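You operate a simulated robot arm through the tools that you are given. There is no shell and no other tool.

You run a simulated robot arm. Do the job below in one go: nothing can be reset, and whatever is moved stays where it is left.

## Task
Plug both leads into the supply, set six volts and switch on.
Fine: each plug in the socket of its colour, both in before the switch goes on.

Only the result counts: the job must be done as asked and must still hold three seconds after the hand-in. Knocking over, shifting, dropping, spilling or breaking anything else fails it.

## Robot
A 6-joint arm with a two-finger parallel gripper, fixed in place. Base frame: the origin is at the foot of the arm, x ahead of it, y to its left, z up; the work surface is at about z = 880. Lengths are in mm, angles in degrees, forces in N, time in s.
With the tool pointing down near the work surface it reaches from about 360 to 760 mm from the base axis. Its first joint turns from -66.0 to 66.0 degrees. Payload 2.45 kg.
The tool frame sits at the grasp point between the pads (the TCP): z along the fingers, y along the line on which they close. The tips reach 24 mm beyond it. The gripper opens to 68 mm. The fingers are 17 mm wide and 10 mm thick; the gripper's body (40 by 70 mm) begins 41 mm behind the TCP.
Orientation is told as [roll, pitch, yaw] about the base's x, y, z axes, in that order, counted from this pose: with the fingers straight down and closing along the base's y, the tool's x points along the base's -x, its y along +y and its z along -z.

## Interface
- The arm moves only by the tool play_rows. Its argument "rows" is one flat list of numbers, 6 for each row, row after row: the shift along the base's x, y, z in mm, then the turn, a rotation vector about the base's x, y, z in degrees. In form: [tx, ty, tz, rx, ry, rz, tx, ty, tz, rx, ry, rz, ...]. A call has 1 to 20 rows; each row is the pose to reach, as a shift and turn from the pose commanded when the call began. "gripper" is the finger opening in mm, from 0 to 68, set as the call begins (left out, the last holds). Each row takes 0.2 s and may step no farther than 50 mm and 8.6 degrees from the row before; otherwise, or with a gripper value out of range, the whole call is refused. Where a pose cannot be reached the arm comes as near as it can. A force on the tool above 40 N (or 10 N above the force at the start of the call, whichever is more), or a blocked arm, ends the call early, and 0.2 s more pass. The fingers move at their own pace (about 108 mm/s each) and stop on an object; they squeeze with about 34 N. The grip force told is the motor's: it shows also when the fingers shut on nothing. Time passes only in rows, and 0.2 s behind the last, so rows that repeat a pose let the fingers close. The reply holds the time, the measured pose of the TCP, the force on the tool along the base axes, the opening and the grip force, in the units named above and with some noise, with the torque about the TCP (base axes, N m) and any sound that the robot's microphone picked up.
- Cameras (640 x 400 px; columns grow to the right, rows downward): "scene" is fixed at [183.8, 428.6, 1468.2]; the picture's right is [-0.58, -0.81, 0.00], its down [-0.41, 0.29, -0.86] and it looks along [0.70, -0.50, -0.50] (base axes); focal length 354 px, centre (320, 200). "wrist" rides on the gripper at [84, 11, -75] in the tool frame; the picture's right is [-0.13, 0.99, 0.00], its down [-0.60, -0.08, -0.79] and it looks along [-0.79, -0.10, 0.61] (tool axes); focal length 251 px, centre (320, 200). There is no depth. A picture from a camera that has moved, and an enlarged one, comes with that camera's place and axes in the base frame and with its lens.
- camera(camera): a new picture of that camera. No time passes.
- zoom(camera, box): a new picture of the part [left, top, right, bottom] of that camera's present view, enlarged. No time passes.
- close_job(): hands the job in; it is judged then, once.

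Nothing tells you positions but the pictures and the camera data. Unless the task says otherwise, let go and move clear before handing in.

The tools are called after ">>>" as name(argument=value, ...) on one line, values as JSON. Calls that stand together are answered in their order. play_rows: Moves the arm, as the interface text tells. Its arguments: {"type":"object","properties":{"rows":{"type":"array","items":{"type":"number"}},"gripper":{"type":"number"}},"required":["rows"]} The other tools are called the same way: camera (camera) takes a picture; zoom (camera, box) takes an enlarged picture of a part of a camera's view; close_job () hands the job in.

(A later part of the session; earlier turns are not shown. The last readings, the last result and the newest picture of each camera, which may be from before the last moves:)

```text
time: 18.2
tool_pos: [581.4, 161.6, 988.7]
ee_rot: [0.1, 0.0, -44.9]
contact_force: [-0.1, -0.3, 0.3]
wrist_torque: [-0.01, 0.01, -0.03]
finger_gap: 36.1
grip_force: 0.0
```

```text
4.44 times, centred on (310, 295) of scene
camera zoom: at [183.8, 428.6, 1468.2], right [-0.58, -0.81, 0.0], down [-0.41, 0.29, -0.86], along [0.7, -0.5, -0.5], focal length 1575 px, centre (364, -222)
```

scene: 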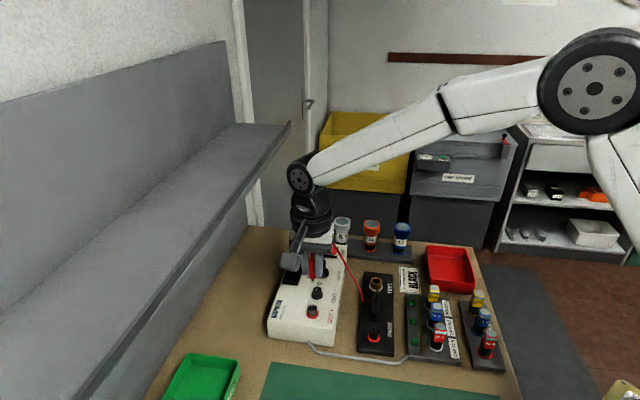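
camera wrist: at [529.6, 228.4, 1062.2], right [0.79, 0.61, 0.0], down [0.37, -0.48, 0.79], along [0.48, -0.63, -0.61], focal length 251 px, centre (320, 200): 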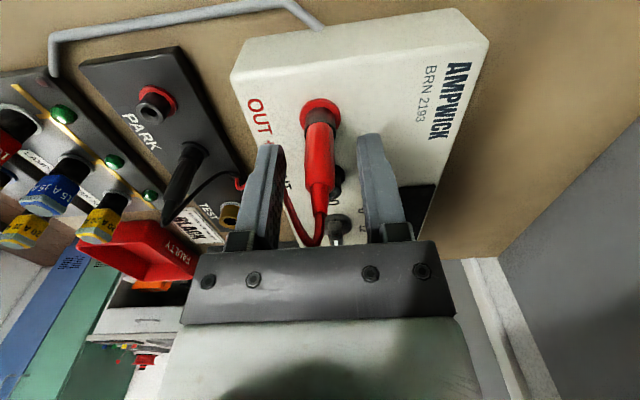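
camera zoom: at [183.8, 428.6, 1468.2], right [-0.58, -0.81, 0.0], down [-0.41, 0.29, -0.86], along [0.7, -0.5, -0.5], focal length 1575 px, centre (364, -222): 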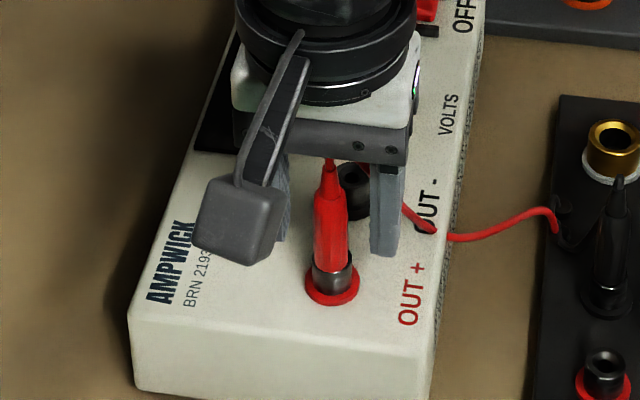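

Red is standing in OUT+. Now I'll go straight up.

>>> play_rows(rows=[0, 0, 10, 0, 0, 0, 0, 0, 25, 0, 0, 0, 0, 0, 45, 0, 0, 0, 0, 0, 65, 0, 0, 0, 0, 0, 85, 0, 0, 0, 0, 0, 85, 0, 0, 0])

>>> camera(camera="wrist")

>>> zoom(camera="scene", box=[270, 240, 420, 360])

```text
time: 19.6
tool_pos: [580.8, 160.0, 1073.7]
ee_rot: [0.0, 0.0, -45.1]
contact_force: [-0.3, 0.1, -0.5]
wrist_torque: [0.0, -0.02, -0.02]
finger_gap: 36.1
grip_force: 0.0
```

```text
taken
camera wrist: at [528.5, 227.3, 1147.8], right [0.79, 0.61, 0.0], down [0.37, -0.48, 0.79], along [0.48, -0.63, -0.61], focal length 251 px, centre (320, 200)
```

wrist: 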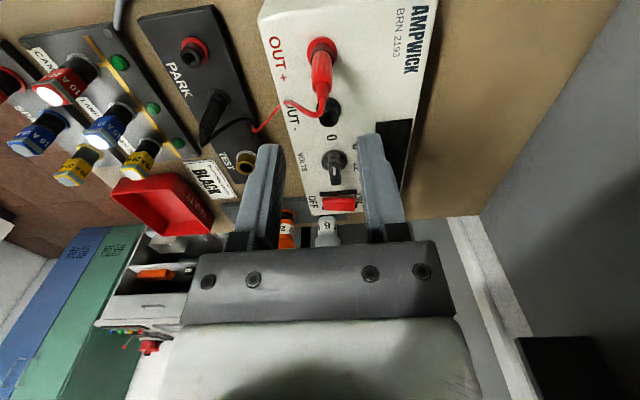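

```text
3.33 times, centred on (345, 300) of scene
camera zoom: at [183.8, 428.6, 1468.2], right [-0.58, -0.81, 0.0], down [-0.41, 0.29, -0.86], along [0.7, -0.5, -0.5], focal length 1182 px, centre (237, -133)
```

zoom: 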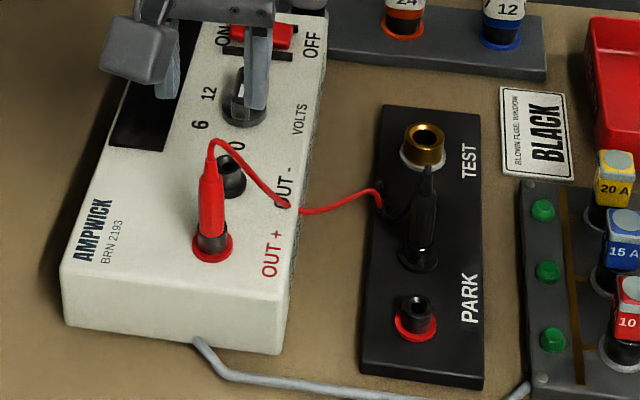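

Red is fully in OUT+ and upright. Next I'll move above the black plug (about 533, 39).

>>> play_rows(rows=[-12, -30, 0, 0, 0, 0, -24, -60, 0, 0, 0, 0, -36, -90, -10, 0, 0, 0, -48, -121, -30, 0, 0, 0, -48, -121, -45, 0, 0, 0, -48, -121, -45, 0, 0, 0], gripper=40)

>>> camera(camera="wrist")

>>> zoom(camera="wrist", box=[260, 0, 380, 150])

>>> zoom(camera="scene", box=[330, 240, 430, 360])

```text
time: 21.0
tool_pos: [533.5, 38.2, 1027.9]
ee_rot: [-0.1, 0.0, -45.0]
contact_force: [0.0, -0.3, 0.2]
wrist_torque: [-0.01, 0.02, -0.01]
finger_gap: 40.1
grip_force: 0.0
```

```text
taken
camera wrist: at [481.2, 105.9, 1101.2], right [0.79, 0.61, 0.0], down [0.37, -0.48, 0.79], along [0.48, -0.63, -0.61], focal length 251 px, centre (320, 200)
```

wrist: 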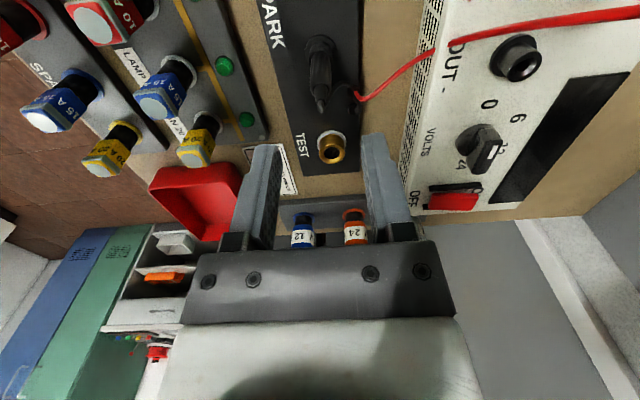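

```text
2.67 times, centred on (320, 75) of wrist
camera zoom: at [481.2, 105.9, 1101.2], right [0.79, 0.61, 0.0], down [0.37, -0.48, 0.79], along [0.48, -0.63, -0.61], focal length 670 px, centre (320, 533)
```

zoom: 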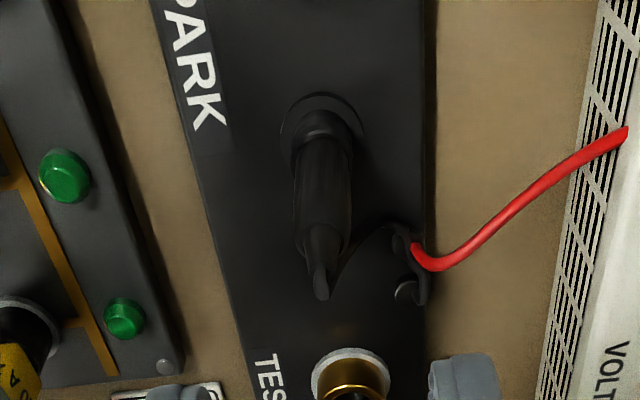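

```text
3.33 times, centred on (380, 300) of scene
camera zoom: at [183.8, 428.6, 1468.2], right [-0.58, -0.81, 0.0], down [-0.41, 0.29, -0.86], along [0.7, -0.5, -0.5], focal length 1182 px, centre (120, -133)
```

zoom: 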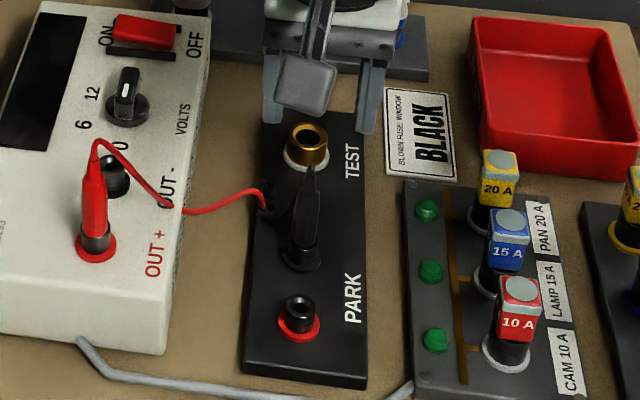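

I'm almost exactly over the black plug and the fingers clear the cords and clips. Coming down around it.

>>> play_rows(rows=[-0.3, 0.4, -15, 0, 0, 0, -0.3, 0.4, -30, 0, 0, 0, -0.3, 0.4, -45, 0, 0, 0, -0.3, 0.4, -60, 0, 0, 0, -0.3, 0.4, -60, 0, 0, 0])

>>> zoom(camera="wrist", box=[240, 0, 400, 200])

>>> zoom(camera="scene", box=[330, 240, 430, 360])

```text
time: 22.2
tool_pos: [532.5, 40.5, 969.4]
ee_rot: [0.1, 0.0, -45.1]
contact_force: [0.7, 0.6, 0.6]
wrist_torque: [-0.01, -0.01, -0.04]
finger_gap: 40.0
grip_force: 0.0
```

```text
2.00 times, centred on (320, 100) of wrist
camera zoom: at [480.0, 107.4, 1043.2], right [0.79, 0.61, 0.0], down [0.37, -0.48, 0.79], along [0.48, -0.63, -0.61], focal length 503 px, centre (320, 400)
```

zoom: 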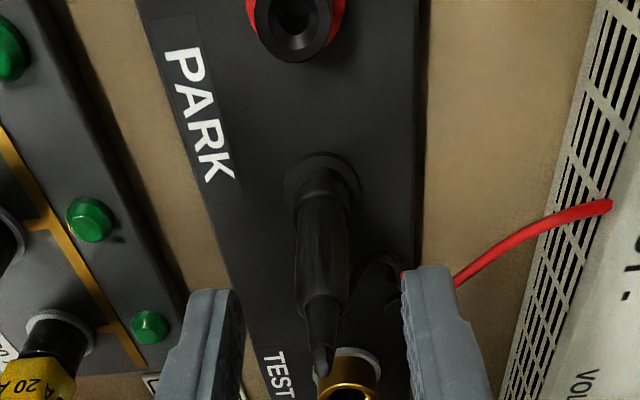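

```text
3.33 times, centred on (380, 300) of scene
camera zoom: at [183.8, 428.6, 1468.2], right [-0.58, -0.81, 0.0], down [-0.41, 0.29, -0.86], along [0.7, -0.5, -0.5], focal length 1182 px, centre (120, -133)
```

zoom: 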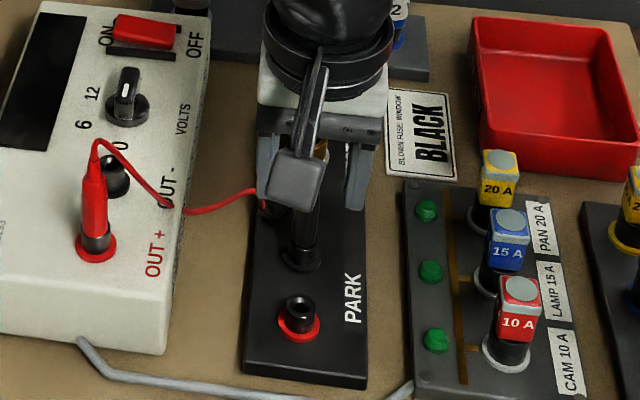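

Still centred sideways; I'll shift about 1.5 mm along the board and go down to grip height.

>>> play_rows(rows=[1.1, -1.1, -10, 0, 0, 0, 1.1, -1.1, -20, 0, 0, 0, 1.1, -1.1, -32, 0, 0, 0, 1.1, -1.1, -32, 0, 0, 0])

>>> zoom(camera="wrist", box=[240, 0, 400, 200])

>>> zoom(camera="scene", box=[330, 240, 430, 360])

```text
time: 23.2
tool_pos: [533.5, 38.1, 937.0]
ee_rot: [0.0, 0.1, -45.0]
contact_force: [0.0, 0.6, -0.6]
wrist_torque: [0.0, 0.0, -0.02]
finger_gap: 39.7
grip_force: 0.1
```

```text
2.00 times, centred on (320, 100) of wrist
camera zoom: at [481.8, 105.8, 1010.6], right [0.79, 0.61, 0.0], down [0.37, -0.48, 0.79], along [0.48, -0.63, -0.61], focal length 503 px, centre (320, 400)
```

zoom: 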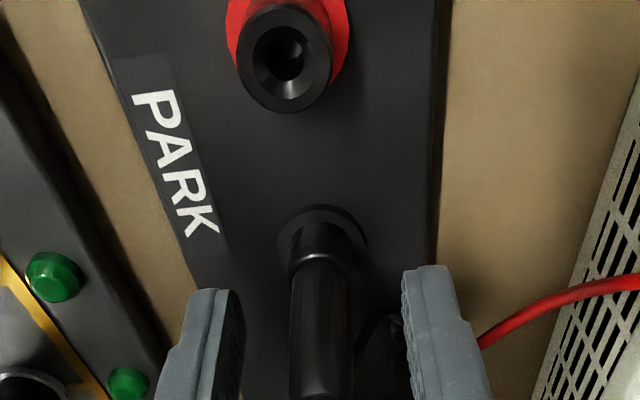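

```text
3.33 times, centred on (380, 300) of scene
camera zoom: at [183.8, 428.6, 1468.2], right [-0.58, -0.81, 0.0], down [-0.41, 0.29, -0.86], along [0.7, -0.5, -0.5], focal length 1182 px, centre (120, -133)
```

zoom: 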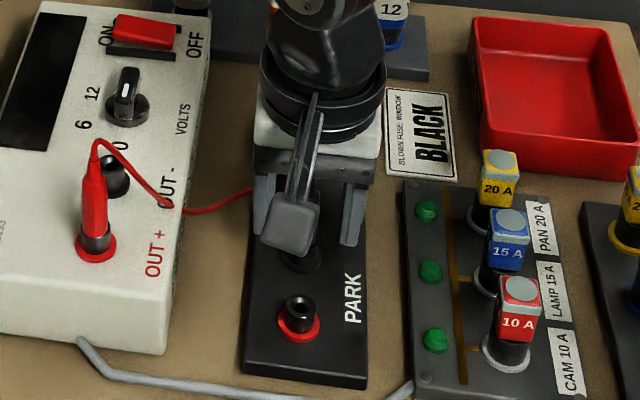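

Aligned within about half a millimetre. Closing on the black plug.

>>> play_rows(rows=[0, 0.3, 0, 0, 0, 0, 0, 0.3, 0, 0, 0, 0, 0, 0.3, 0, 0, 0, 0, 0, 0.3, 0, 0, 0, 0], gripper=0)

>>> zoom(camera="wrist", box=[240, 0, 400, 200])

```text
time: 24.2
tool_pos: [533.9, 40.3, 936.9]
ee_rot: [0.1, -0.1, -45.0]
contact_force: [0.9, 0.5, -0.6]
wrist_torque: [0.08, -0.07, 0.03]
finger_gap: 12.6
grip_force: 32.8
```

```text
2.00 times, centred on (320, 100) of wrist
camera zoom: at [481.8, 106.1, 1010.9], right [0.79, 0.61, 0.0], down [0.37, -0.48, 0.79], along [0.48, -0.63, -0.61], focal length 503 px, centre (320, 400)
```

zoom: 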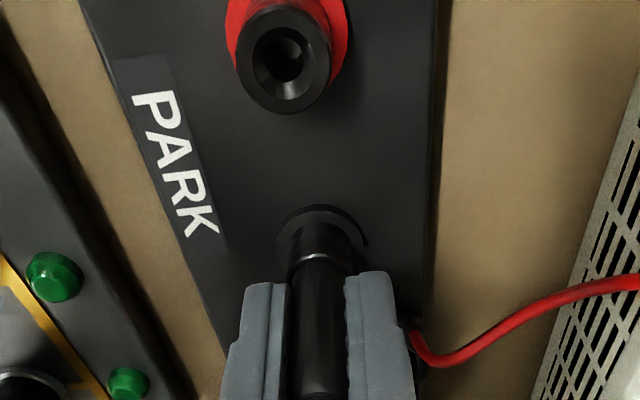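

The black plug is gripped with little side force. Pulling straight up.

>>> play_rows(rows=[0, 0, 4, 0, 0, 0, 0, 0, 8, 0, 0, 0, 0, 0, 12, 0, 0, 0, 0, 0, 18, 0, 0, 0, 0, 0, 26, 0, 0, 0, 0, 0, 36, 0, 0, 0, 0, 0, 48, 0, 0, 0, 0, 0, 60, 0, 0, 0, 0, 0, 72, 0, 0, 0, 0, 0, 84, 0, 0, 0, 0, 0, 84, 0, 0, 0])

>>> camera(camera="wrist")

>>> zoom(camera="wrist", box=[280, 30, 360, 130])

>>> zoom(camera="scene", box=[280, 230, 430, 350])

```text
time: 26.6
tool_pos: [534.1, 39.4, 1020.6]
ee_rot: [0.0, 0.0, -44.9]
contact_force: [1.0, 0.6, -1.1]
wrist_torque: [0.0, 0.01, -0.01]
finger_gap: 12.2
grip_force: 32.9
```

```text
taken
camera wrist: at [482.2, 106.6, 1095.2], right [0.79, 0.61, 0.0], down [0.37, -0.48, 0.79], along [0.48, -0.63, -0.61], focal length 251 px, centre (320, 200)
```

wrist: 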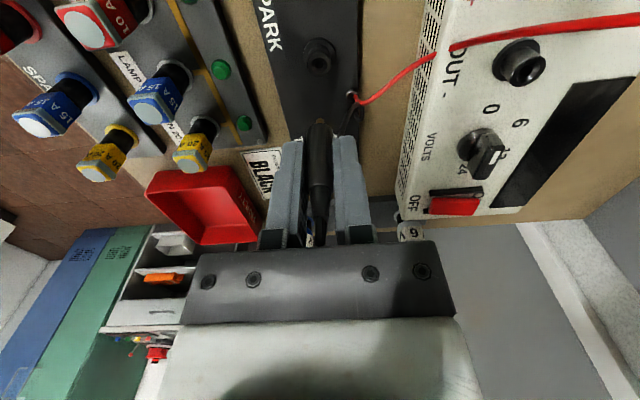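

```text
4.00 times, centred on (320, 80) of wrist
camera zoom: at [482.2, 106.6, 1095.2], right [0.79, 0.61, 0.0], down [0.37, -0.48, 0.79], along [0.48, -0.63, -0.61], focal length 1006 px, centre (320, 680)
```

zoom: 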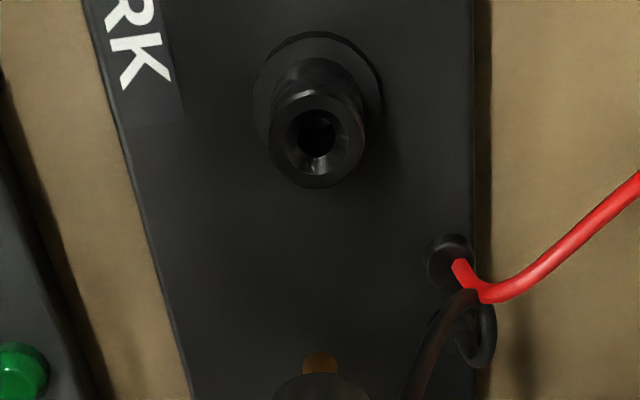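

```text
3.33 times, centred on (355, 290) of scene
camera zoom: at [183.8, 428.6, 1468.2], right [-0.58, -0.81, 0.0], down [-0.41, 0.29, -0.86], along [0.7, -0.5, -0.5], focal length 1182 px, centre (203, -100)
```

zoom: 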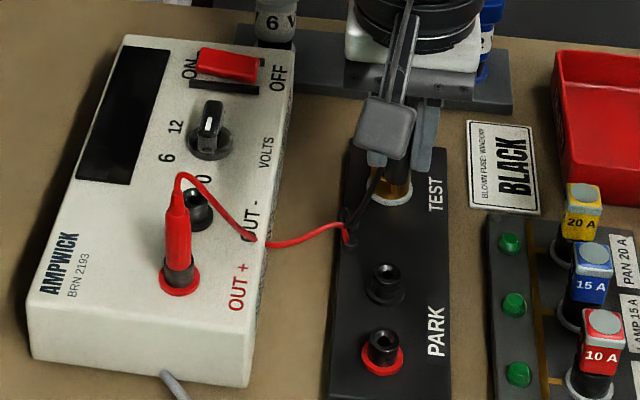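

Black is out and hanging straight. I'll carry it over to above OUT- (about 616, 126), staying high over the red cord.

>>> play_rows(rows=[0, 0, 25, 0, 0, 0, 0, 0, 50, 0, 0, 0, 20, 21, 55, 0, 0, 0, 40, 42, 55, 0, 0, 0, 60, 63, 55, 0, 0, 0, 82, 86.5, 50, 0, 0, 0, 82, 86.5, 47, 0, 0, 0, 82, 86.5, 47, 0, 0, 0])

>>> camera(camera="wrist")

>>> zoom(camera="wrist", box=[280, 30, 360, 130])

>>> zoom(camera="scene", box=[270, 230, 420, 350])

```text
time: 28.4
tool_pos: [615.1, 126.0, 1066.7]
ee_rot: [0.0, -0.1, -45.0]
contact_force: [-0.3, 0.0, 0.1]
wrist_torque: [0.0, -0.01, 0.0]
finger_gap: 12.3
grip_force: 33.0
```

```text
taken
camera wrist: at [562.3, 193.3, 1141.4], right [0.79, 0.61, 0.0], down [0.37, -0.48, 0.79], along [0.48, -0.63, -0.61], focal length 251 px, centre (320, 200)
```

wrist: 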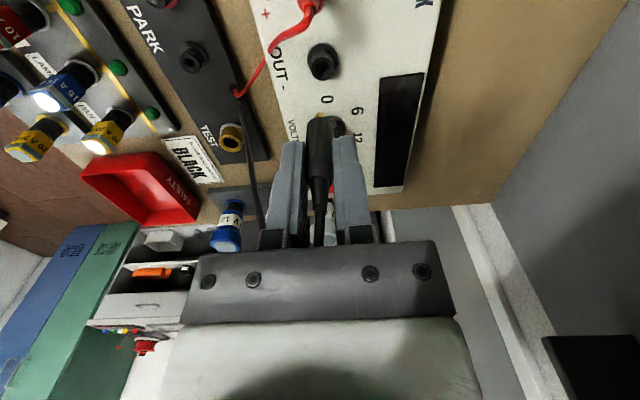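

```text
4.00 times, centred on (320, 80) of wrist
camera zoom: at [562.3, 193.3, 1141.4], right [0.79, 0.61, 0.0], down [0.37, -0.48, 0.79], along [0.48, -0.63, -0.61], focal length 1006 px, centre (320, 680)
```

zoom: 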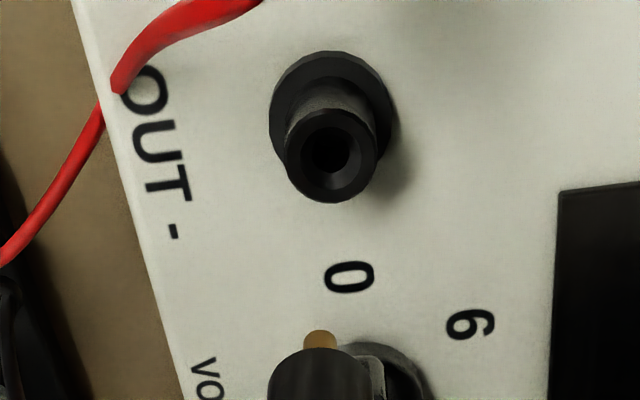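

```text
3.33 times, centred on (345, 290) of scene
camera zoom: at [183.8, 428.6, 1468.2], right [-0.58, -0.81, 0.0], down [-0.41, 0.29, -0.86], along [0.7, -0.5, -0.5], focal length 1182 px, centre (237, -100)
```

zoom: 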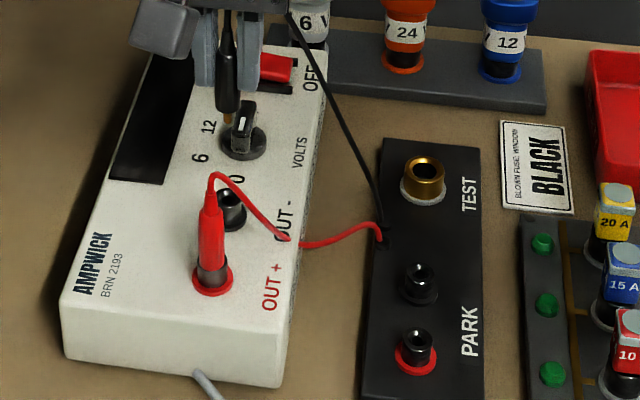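

The hole is about 2 mm right of and 2 mm beyond the pin, and the taut cord has pulled the plug a few millimetres lower in the fingers. I'll shift by that and lower to slacken the cord.

>>> play_rows(rows=[3.2, -0.3, -10, 0, 0, 0, 3.2, -0.3, -25, 0, 0, 0, 3.2, -0.3, -40, 0, 0, 0, 3.2, -0.3, -45, 0, 0, 0, 3.2, -0.3, -45, 0, 0, 0])

>>> camera(camera="wrist")

>>> zoom(camera="wrist", box=[300, 70, 340, 120])

>>> zoom(camera="scene", box=[295, 255, 345, 310])

```text
time: 29.6
tool_pos: [619.0, 126.4, 1023.3]
ee_rot: [0.0, 0.1, -45.1]
contact_force: [-0.4, 0.0, -1.3]
wrist_torque: [-0.02, 0.0, 0.01]
finger_gap: 12.8
grip_force: 33.1
```

```text
taken
camera wrist: at [566.5, 192.5, 1096.5], right [0.79, 0.61, 0.0], down [0.37, -0.48, 0.79], along [0.48, -0.63, -0.61], focal length 251 px, centre (320, 200)
```

wrist: 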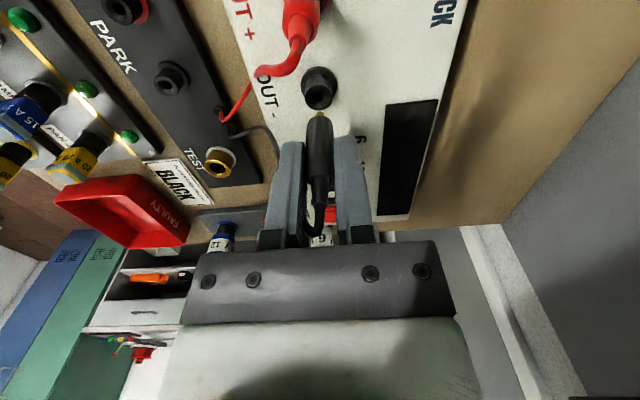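

```text
8.00 times, centred on (320, 95) of wrist
camera zoom: at [566.5, 192.5, 1096.5], right [0.79, 0.61, 0.0], down [0.37, -0.48, 0.79], along [0.48, -0.63, -0.61], focal length 2012 px, centre (320, 1040)
```

zoom: 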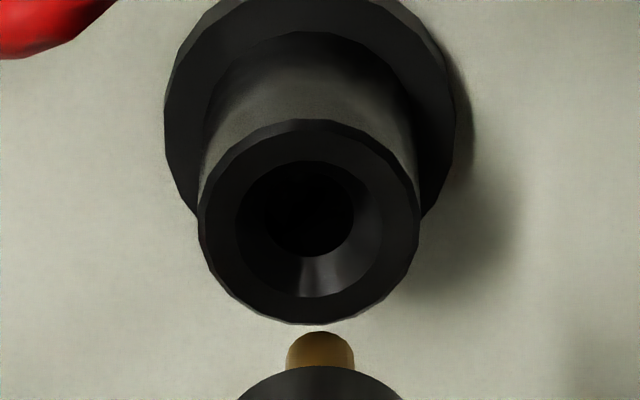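

```text
7.27 times, centred on (320, 282) of scene
camera zoom: at [183.8, 428.6, 1468.2], right [-0.58, -0.81, 0.0], down [-0.41, 0.29, -0.86], along [0.7, -0.5, -0.5], focal length 2578 px, centre (320, -400)
```

zoom: 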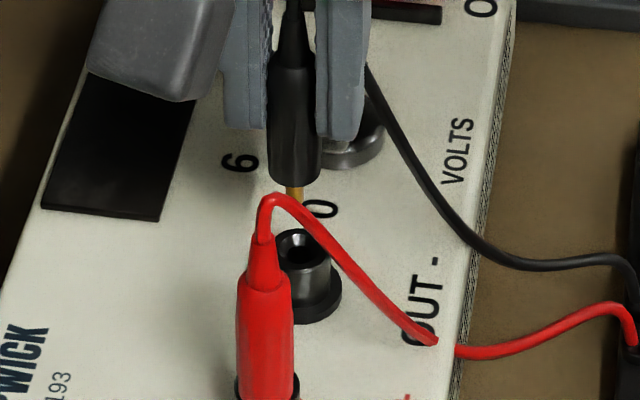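

The pin hangs about 14 mm above OUT-, and the hole is about 0.9 mm to the left in the wrist view. I'll correct that and come down 8 mm.

>>> play_rows(rows=[-0.7, -0.5, -4, 0, 0, 0, -0.7, -0.5, -8, 0, 0, 0, -0.7, -0.5, -8, 0, 0, 0])

>>> zoom(camera="wrist", box=[300, 75, 340, 125])

>>> zoom(camera="scene", box=[300, 265, 340, 310])

```text
time: 30.4
tool_pos: [618.3, 124.0, 1013.4]
ee_rot: [0.0, 0.1, -45.0]
contact_force: [0.0, -0.5, -0.4]
wrist_torque: [0.0, -0.01, -0.03]
finger_gap: 13.1
grip_force: 33.2
```

```text
8.00 times, centred on (320, 100) of wrist
camera zoom: at [566.0, 191.8, 1088.3], right [0.79, 0.61, 0.0], down [0.37, -0.48, 0.79], along [0.48, -0.63, -0.61], focal length 2012 px, centre (320, 1000)
```

zoom: 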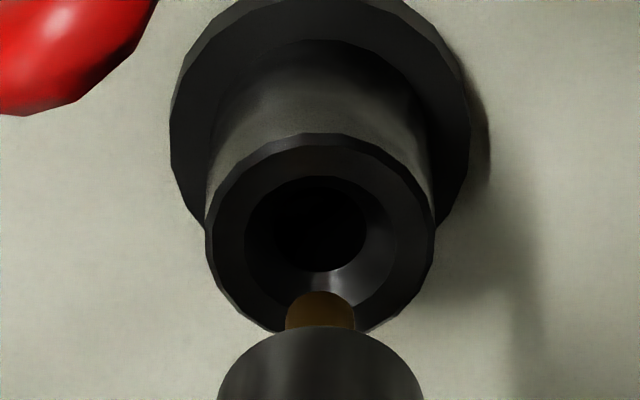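

```text
8.89 times, centred on (320, 288) of scene
camera zoom: at [183.8, 428.6, 1468.2], right [-0.58, -0.81, 0.0], down [-0.41, 0.29, -0.86], along [0.7, -0.5, -0.5], focal length 3151 px, centre (320, -578)
```

zoom: 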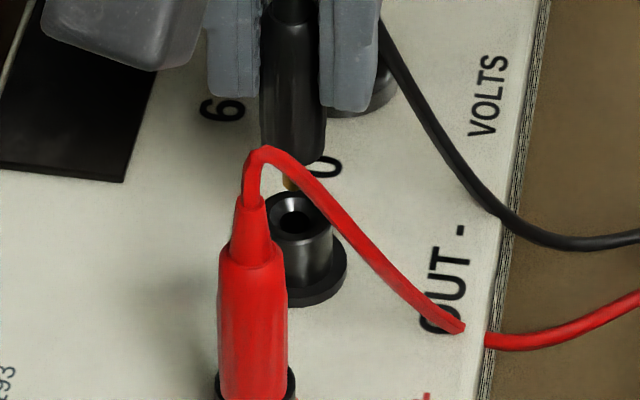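

Sideways is exact, and the hole is about 1.5–2 mm towards the camera side, as it was for red. I'll shift 1.5 mm and come down 4 mm.

>>> play_rows(rows=[-1.1, 1.1, 0, 0, 0, 0, -1.1, 1.1, -4, 0, 0, 0, -1.1, 1.1, -4, 0, 0, 0])

>>> zoom(camera="wrist", box=[300, 75, 340, 125])

>>> zoom(camera="scene", box=[300, 265, 340, 310])

```text
time: 31.2
tool_pos: [618.1, 125.7, 1010.0]
ee_rot: [0.0, 0.0, -45.0]
contact_force: [-0.1, 0.0, -0.4]
wrist_torque: [0.03, 0.02, -0.03]
finger_gap: 13.4
grip_force: 33.1
```

```text
8.00 times, centred on (320, 100) of wrist
camera zoom: at [565.6, 193.2, 1084.6], right [0.79, 0.61, 0.0], down [0.37, -0.48, 0.79], along [0.48, -0.63, -0.61], focal length 2012 px, centre (320, 1000)
```

zoom: 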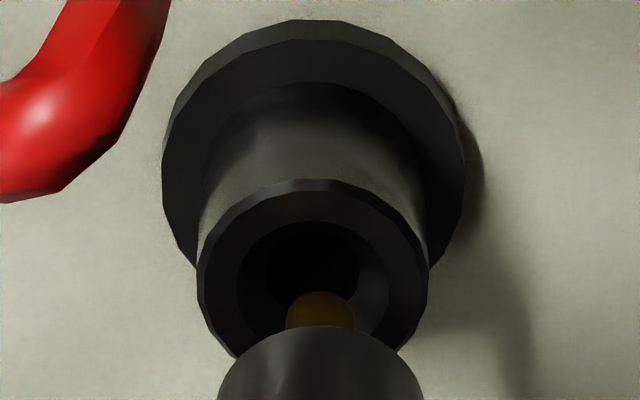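

```text
8.89 times, centred on (320, 288) of scene
camera zoom: at [183.8, 428.6, 1468.2], right [-0.58, -0.81, 0.0], down [-0.41, 0.29, -0.86], along [0.7, -0.5, -0.5], focal length 3151 px, centre (320, -578)
```

zoom: 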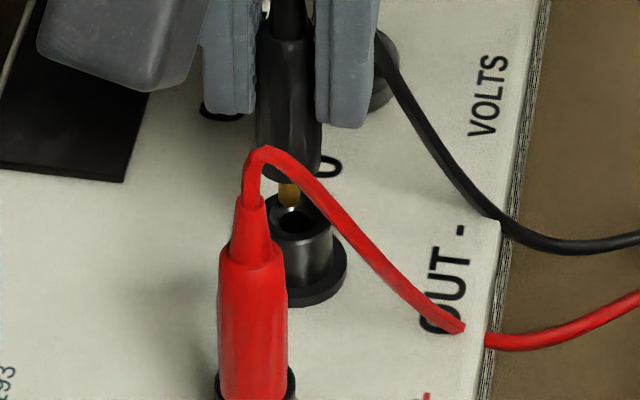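

Nearly there. I'll zoom in tight to check the last millimetre.

>>> zoom(camera="scene", box=[308, 278, 328, 303])

>>> zoom(camera="wrist", box=[308, 95, 332, 125])

```text
16.00 times, centred on (318, 290) of scene
camera zoom: at [183.8, 428.6, 1468.2], right [-0.58, -0.81, 0.0], down [-0.41, 0.29, -0.86], along [0.7, -0.5, -0.5], focal length 5672 px, centre (352, -1248)
```

zoom: 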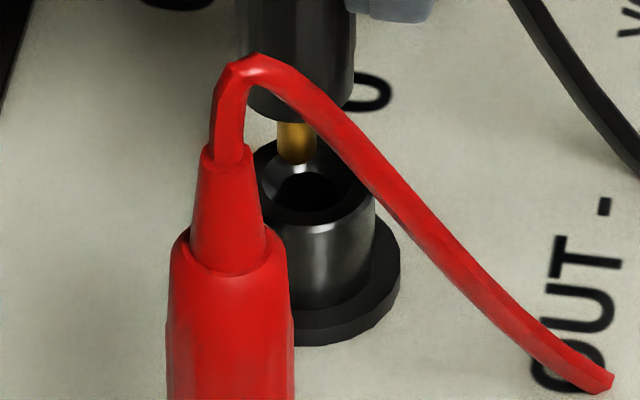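

```text
13.33 times, centred on (320, 110) of wrist
camera zoom: at [565.6, 193.2, 1084.6], right [0.79, 0.61, 0.0], down [0.37, -0.48, 0.79], along [0.48, -0.63, -0.61], focal length 3352 px, centre (320, 1400)
```

zoom: 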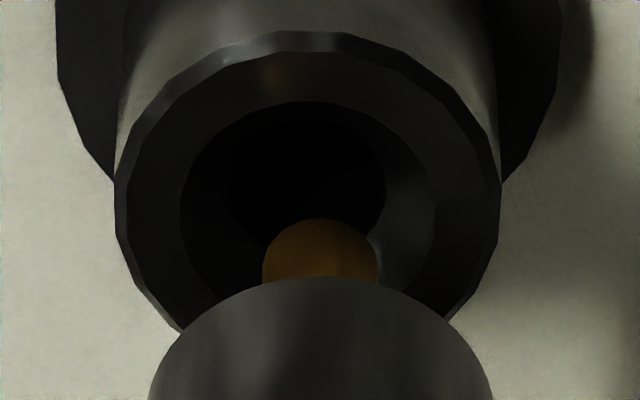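

Only about 0.7 mm of sideways error remains, well within the chamfer. I'll correct it and insert slowly.

>>> play_rows(rows=[-0.5, -0.5, -1.5, 0, 0, 0, -0.5, -0.5, -3, 0, 0, 0, -0.5, -0.5, -4.5, 0, 0, 0, -0.5, -0.5, -6, 0, 0, 0, -0.5, -0.5, -7.5, 0, 0, 0, -0.5, -0.5, -7.5, 0, 0, 0])

>>> zoom(camera="wrist", box=[300, 75, 340, 125])

>>> zoom(camera="scene", box=[300, 265, 340, 310])

```text
time: 32.6
tool_pos: [616.9, 126.2, 1003.0]
ee_rot: [-0.1, 0.0, -45.0]
contact_force: [-1.0, 0.3, -0.3]
wrist_torque: [-0.01, 0.0, 0.01]
finger_gap: 13.3
grip_force: 33.4
```

```text
8.00 times, centred on (320, 100) of wrist
camera zoom: at [565.0, 192.9, 1077.4], right [0.79, 0.61, 0.0], down [0.37, -0.48, 0.79], along [0.48, -0.63, -0.61], focal length 2012 px, centre (320, 1000)
```

zoom: 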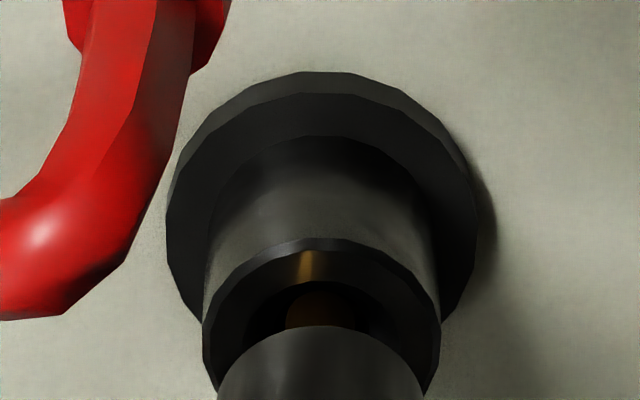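

```text
8.89 times, centred on (320, 288) of scene
camera zoom: at [183.8, 428.6, 1468.2], right [-0.58, -0.81, 0.0], down [-0.41, 0.29, -0.86], along [0.7, -0.5, -0.5], focal length 3151 px, centre (320, -578)
```

zoom: 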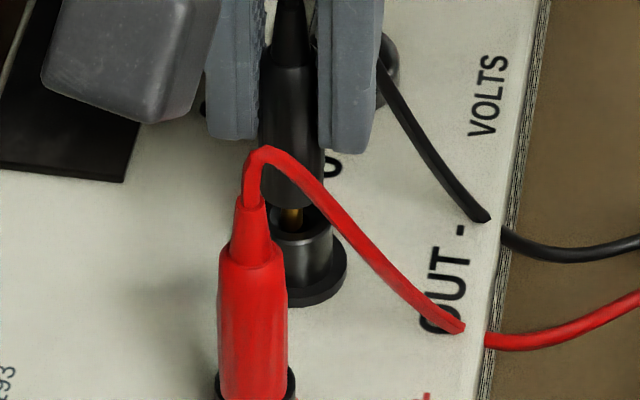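

The pin has entered the socket with no resistance. Pushing further down.

>>> play_rows(rows=[0, 0, -1.5, 0, 0, 0, 0, 0, -3, 0, 0, 0, 0, 0, -4.5, 0, 0, 0, 0, 0, -6, 0, 0, 0, 0, 0, -6, 0, 0, 0])

>>> zoom(camera="wrist", box=[300, 75, 340, 125])

>>> zoom(camera="scene", box=[300, 265, 340, 310])

```text
time: 33.8
tool_pos: [617.2, 124.1, 997.7]
ee_rot: [0.1, 0.0, -44.9]
contact_force: [4.7, -10.1, 3.8]
wrist_torque: [-0.42, -0.24, -0.01]
finger_gap: 13.3
grip_force: 33.5
```

```text
8.00 times, centred on (320, 100) of wrist
camera zoom: at [565.5, 192.3, 1071.3], right [0.79, 0.61, 0.0], down [0.37, -0.48, 0.79], along [0.48, -0.63, -0.61], focal length 2012 px, centre (320, 1000)
```

zoom: 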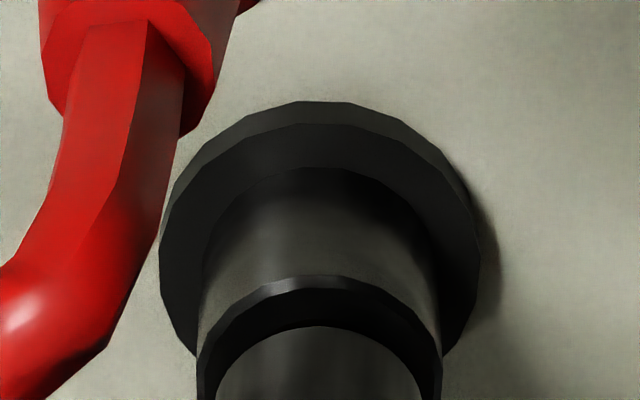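

```text
8.89 times, centred on (320, 288) of scene
camera zoom: at [183.9, 428.3, 1468.2], right [-0.58, -0.81, 0.0], down [-0.41, 0.29, -0.86], along [0.7, -0.5, -0.5], focal length 3151 px, centre (320, -578)
```

zoom: 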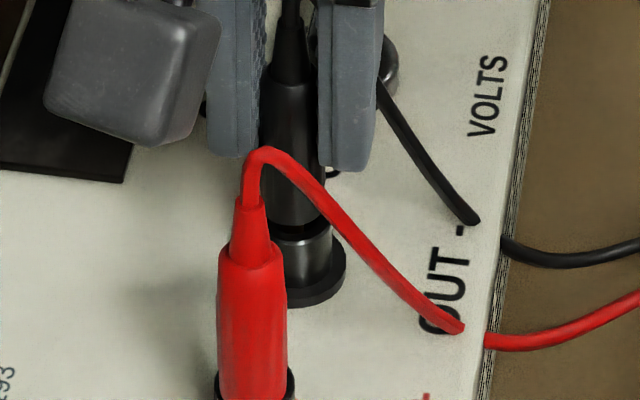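

The plug is partly in but pushes sideways at about 10 N. I'll ease the arm that way to relieve it and keep going down.

>>> play_rows(rows=[0.6, -0.8, 0, 0, 0, 0, 0.8, -1.0, -1, 0, 0, 0, 0.8, -1.0, -2, 0, 0, 0, 0.8, -1.0, -2, 0, 0, 0])

>>> zoom(camera="wrist", box=[300, 75, 340, 125])

>>> zoom(camera="scene", box=[300, 265, 340, 310])

```text
time: 34.8
tool_pos: [617.3, 126.2, 995.0]
ee_rot: [0.0, 0.0, -45.0]
contact_force: [2.5, -3.5, 1.7]
wrist_torque: [-0.15, -0.11, 0.02]
finger_gap: 13.1
grip_force: 33.0
```

```text
8.00 times, centred on (320, 100) of wrist
camera zoom: at [565.6, 192.2, 1069.1], right [0.79, 0.61, 0.0], down [0.37, -0.48, 0.79], along [0.48, -0.63, -0.61], focal length 2012 px, centre (320, 1000)
```

zoom: 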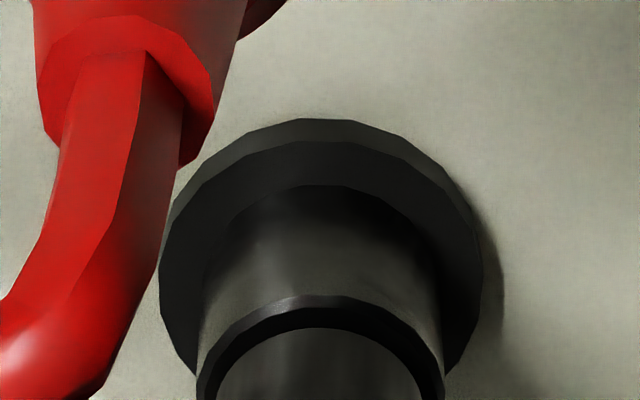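

```text
8.89 times, centred on (320, 288) of scene
camera zoom: at [183.8, 428.5, 1468.2], right [-0.58, -0.81, 0.0], down [-0.41, 0.29, -0.86], along [0.7, -0.5, -0.5], focal length 3151 px, centre (320, -578)
```

zoom: 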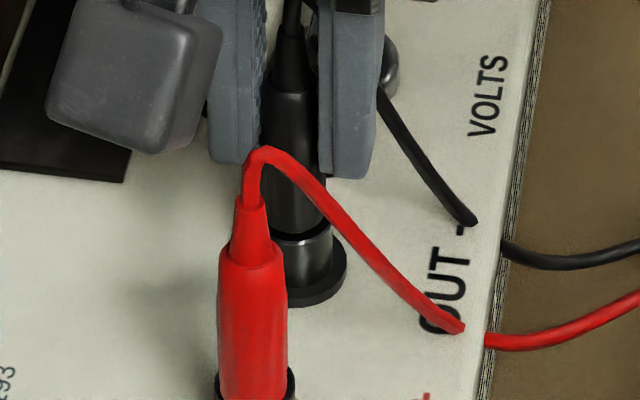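

Side force has dropped. About 3–4 mm is left to seat.

>>> play_rows(rows=[0.3, -0.4, -1, 0, 0, 0, 0.3, -0.4, -2, 0, 0, 0, 0.3, -0.4, -3, 0, 0, 0, 0.3, -0.4, -4, 0, 0, 0, 0.3, -0.4, -4, 0, 0, 0])

>>> zoom(camera="wrist", box=[300, 75, 340, 125])

>>> zoom(camera="scene", box=[300, 265, 340, 310])

```text
time: 36.0
tool_pos: [618.2, 124.6, 991.7]
ee_rot: [0.0, 0.0, -45.0]
contact_force: [-6.7, -1.0, 12.7]
wrist_torque: [0.03, 0.22, 0.0]
finger_gap: 13.4
grip_force: 33.6
```

```text
8.00 times, centred on (320, 100) of wrist
camera zoom: at [565.7, 192.1, 1065.9], right [0.79, 0.61, 0.0], down [0.37, -0.48, 0.79], along [0.48, -0.63, -0.61], focal length 2012 px, centre (320, 1000)
```

zoom: 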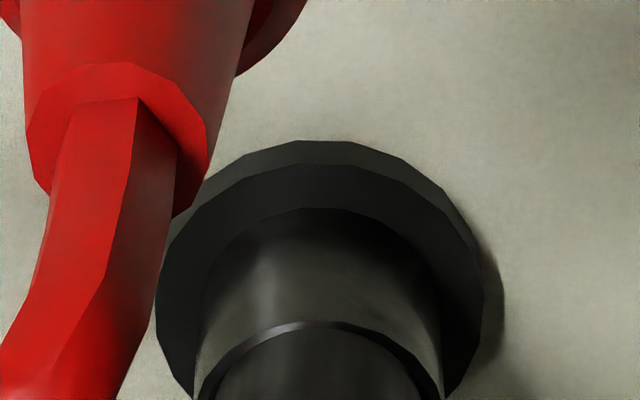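

```text
8.89 times, centred on (320, 288) of scene
camera zoom: at [183.4, 428.5, 1468.2], right [-0.58, -0.81, 0.0], down [-0.41, 0.29, -0.86], along [0.7, -0.5, -0.5], focal length 3151 px, centre (320, -578)
```

zoom: 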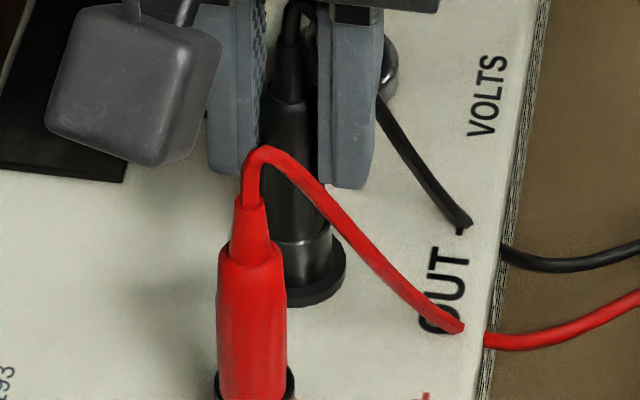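

Almost seated. I'll ease off the x force slightly and press 2 mm more.

>>> play_rows(rows=[-0.5, 0, -0.5, 0, 0, 0, -0.5, 0, -1.2, 0, 0, 0, -0.5, 0, -2, 0, 0, 0, -0.5, 0, -2, 0, 0, 0])

>>> zoom(camera="wrist", box=[300, 75, 340, 125])

>>> zoom(camera="scene", box=[300, 265, 340, 310])

```text
time: 37.0
tool_pos: [617.6, 125.7, 992.5]
ee_rot: [0.2, 0.0, -45.0]
contact_force: [-4.4, 0.4, 27.9]
wrist_torque: [0.0, 0.22, -0.02]
finger_gap: 13.3
grip_force: 33.4
```

```text
8.00 times, centred on (320, 100) of wrist
camera zoom: at [565.6, 191.8, 1064.8], right [0.79, 0.61, 0.0], down [0.37, -0.48, 0.79], along [0.49, -0.63, -0.61], focal length 2012 px, centre (320, 1000)
```

zoom: 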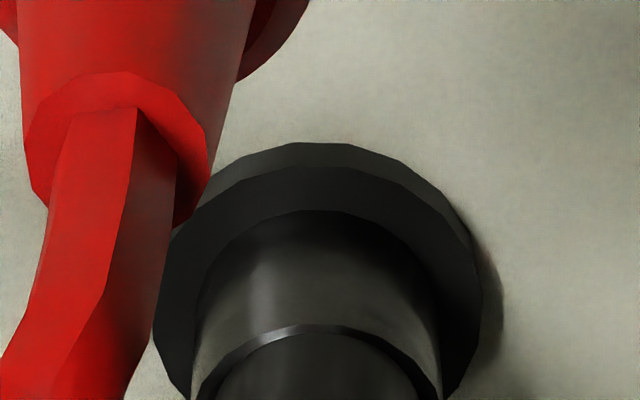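

```text
8.89 times, centred on (320, 288) of scene
camera zoom: at [183.1, 428.5, 1468.3], right [-0.58, -0.81, 0.0], down [-0.41, 0.29, -0.86], along [0.7, -0.5, -0.5], focal length 3151 px, centre (320, -578)
```

zoom: 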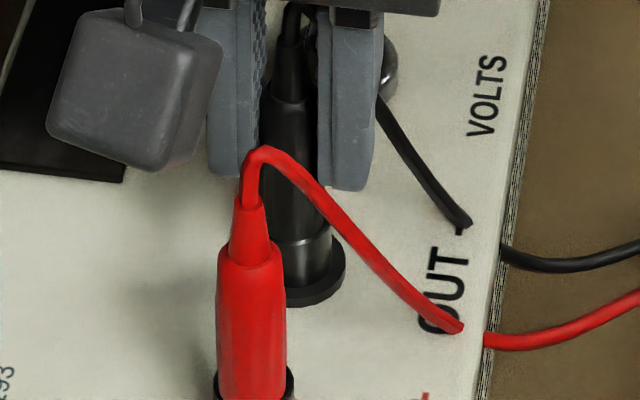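

Downward force jumped to 28 N with no further travel, so black is bottomed. Releasing and rising.

>>> play_rows(rows=[0, 0, 2, 0, 0, 0, 0, 0, 2, 0, 0, 0, 0, 0, 2, 0, 0, 0], gripper=36)

>>> camera(camera="wrist")

>>> zoom(camera="scene", box=[270, 240, 350, 340])

```text
time: 37.8
tool_pos: [618.8, 125.0, 990.7]
ee_rot: [0.0, 0.0, -45.1]
contact_force: [-0.3, -0.1, 0.6]
wrist_torque: [0.0, -0.01, 0.02]
finger_gap: 36.0
grip_force: 0.0
```

```text
taken
camera wrist: at [565.4, 191.5, 1064.6], right [0.79, 0.61, 0.0], down [0.37, -0.48, 0.79], along [0.48, -0.63, -0.61], focal length 251 px, centre (320, 200)
```

wrist: 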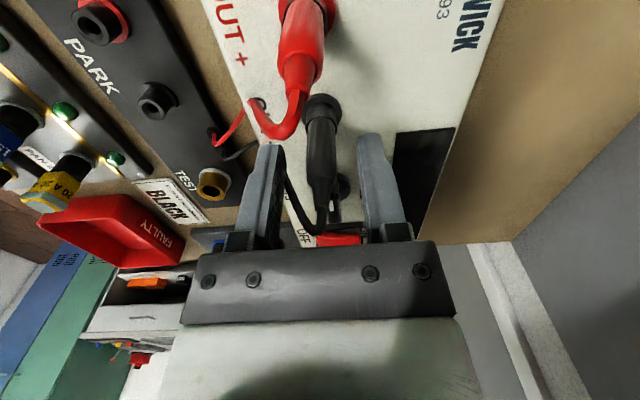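

```text
4.00 times, centred on (310, 290) of scene
camera zoom: at [183.8, 428.6, 1468.2], right [-0.58, -0.81, 0.0], down [-0.41, 0.29, -0.86], along [0.7, -0.5, -0.5], focal length 1418 px, centre (360, -160)
```

zoom: 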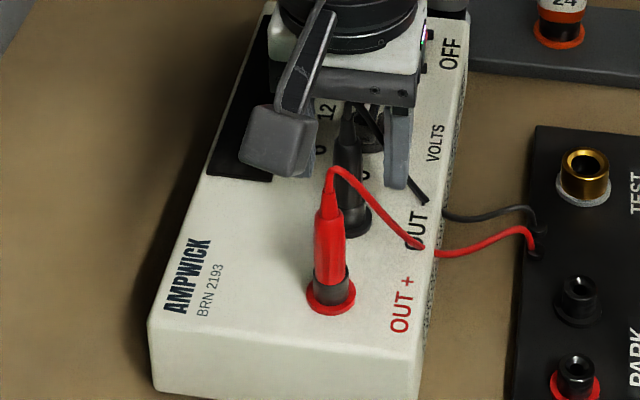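

Both plugs stand in their sockets. Rising straight up.

>>> play_rows(rows=[0, 0, 10, 0, 0, 0, 0, 0, 25, 0, 0, 0, 0, 0, 45, 0, 0, 0, 0, 0, 65, 0, 0, 0, 0, 0, 85, 0, 0, 0, 0, 0, 105, 0, 0, 0, 0, 0, 105, 0, 0, 0])

>>> camera(camera="wrist")

>>> zoom(camera="wrist", box=[240, 0, 440, 125])

>>> zoom(camera="scene", box=[260, 230, 360, 350])

```text
time: 39.4
tool_pos: [619.2, 124.1, 1097.2]
ee_rot: [0.0, 0.0, -45.0]
contact_force: [0.2, -1.1, -0.2]
wrist_torque: [-0.03, 0.0, -0.01]
finger_gap: 35.9
grip_force: 0.0
```

```text
taken
camera wrist: at [566.2, 192.4, 1170.9], right [0.79, 0.61, 0.0], down [0.37, -0.48, 0.79], along [0.48, -0.63, -0.61], focal length 251 px, centre (320, 200)
```

wrist: 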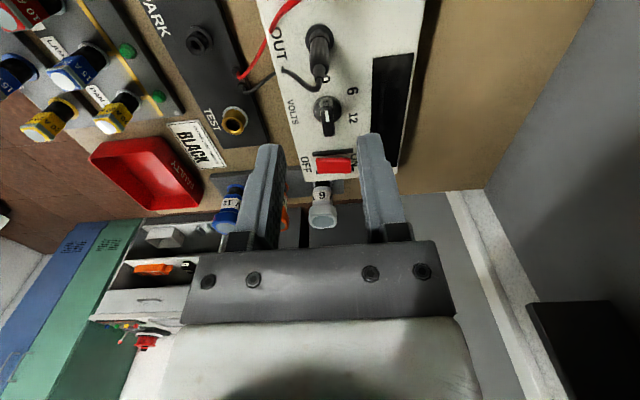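

```text
3.20 times, centred on (340, 62) of wrist
camera zoom: at [566.2, 192.4, 1170.9], right [0.79, 0.61, 0.0], down [0.37, -0.48, 0.79], along [0.48, -0.63, -0.61], focal length 805 px, centre (256, 640)
```

zoom: 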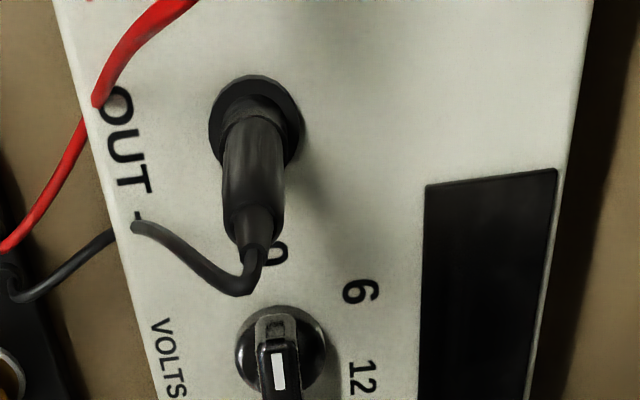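

```text
3.33 times, centred on (310, 290) of scene
camera zoom: at [183.8, 428.6, 1468.2], right [-0.58, -0.81, 0.0], down [-0.41, 0.29, -0.86], along [0.7, -0.5, -0.5], focal length 1182 px, centre (353, -100)
```

zoom: 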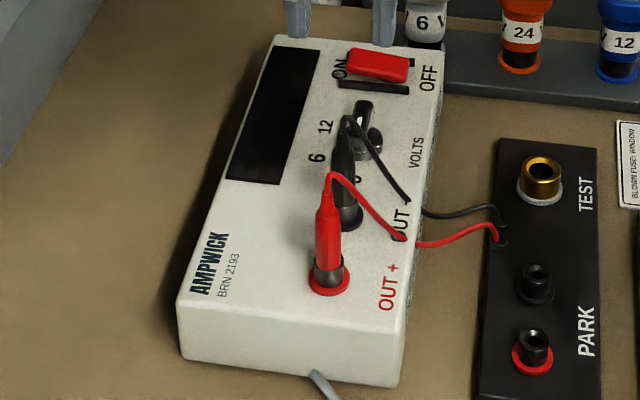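

Both plugs are home, each in its own colour. Next I'll look at the voltage knob from above.

>>> play_rows(rows=[13, -16, -3, 0, 0, 0, 26, -32, -7, 0, 0, 0, 39.5, -49.5, -12, 0, 0, 0, 39.5, -49.5, -12, 0, 0, 0])

>>> camera(camera="wrist")

>>> zoom(camera="wrist", box=[250, 0, 410, 100])

>>> zoom(camera="scene", box=[295, 230, 375, 300])

```text
time: 40.4
tool_pos: [658.2, 75.6, 1084.4]
ee_rot: [-0.1, 0.0, -45.0]
contact_force: [0.6, -0.1, 0.3]
wrist_torque: [0.01, 0.0, -0.02]
finger_gap: 35.8
grip_force: 0.0
```

```text
taken
camera wrist: at [605.6, 142.9, 1158.5], right [0.79, 0.61, 0.0], down [0.37, -0.48, 0.79], along [0.48, -0.63, -0.61], focal length 251 px, centre (320, 200)
```

wrist: 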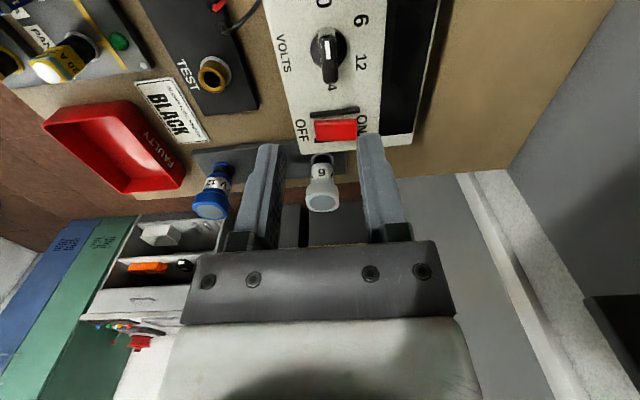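

```text
4.00 times, centred on (330, 50) of wrist
camera zoom: at [605.6, 142.9, 1158.5], right [0.79, 0.61, 0.0], down [0.37, -0.48, 0.79], along [0.48, -0.63, -0.61], focal length 1006 px, centre (280, 800)
```

zoom: 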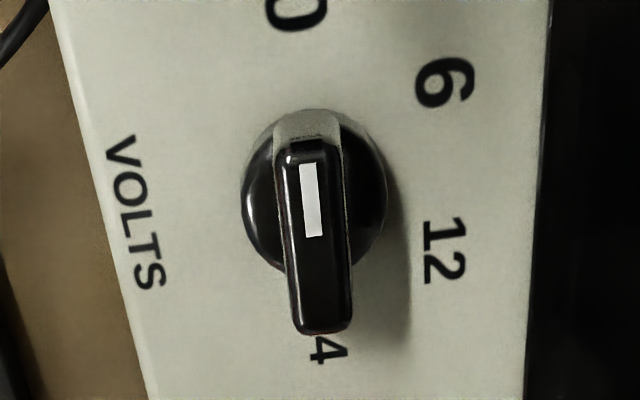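

```text
5.71 times, centred on (335, 265) of scene
camera zoom: at [183.8, 428.6, 1468.2], right [-0.58, -0.81, 0.0], down [-0.41, 0.29, -0.86], along [0.7, -0.5, -0.5], focal length 2026 px, centre (234, -171)
```

zoom: 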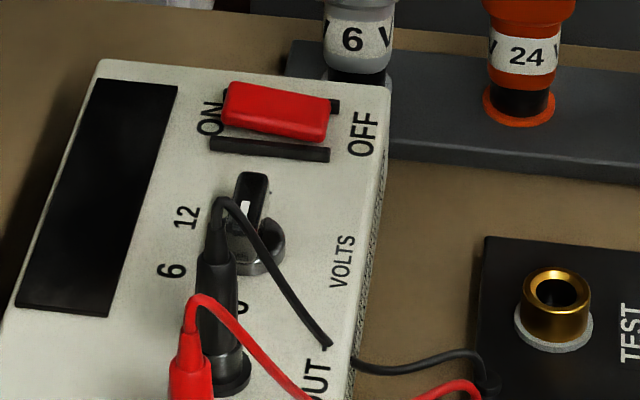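

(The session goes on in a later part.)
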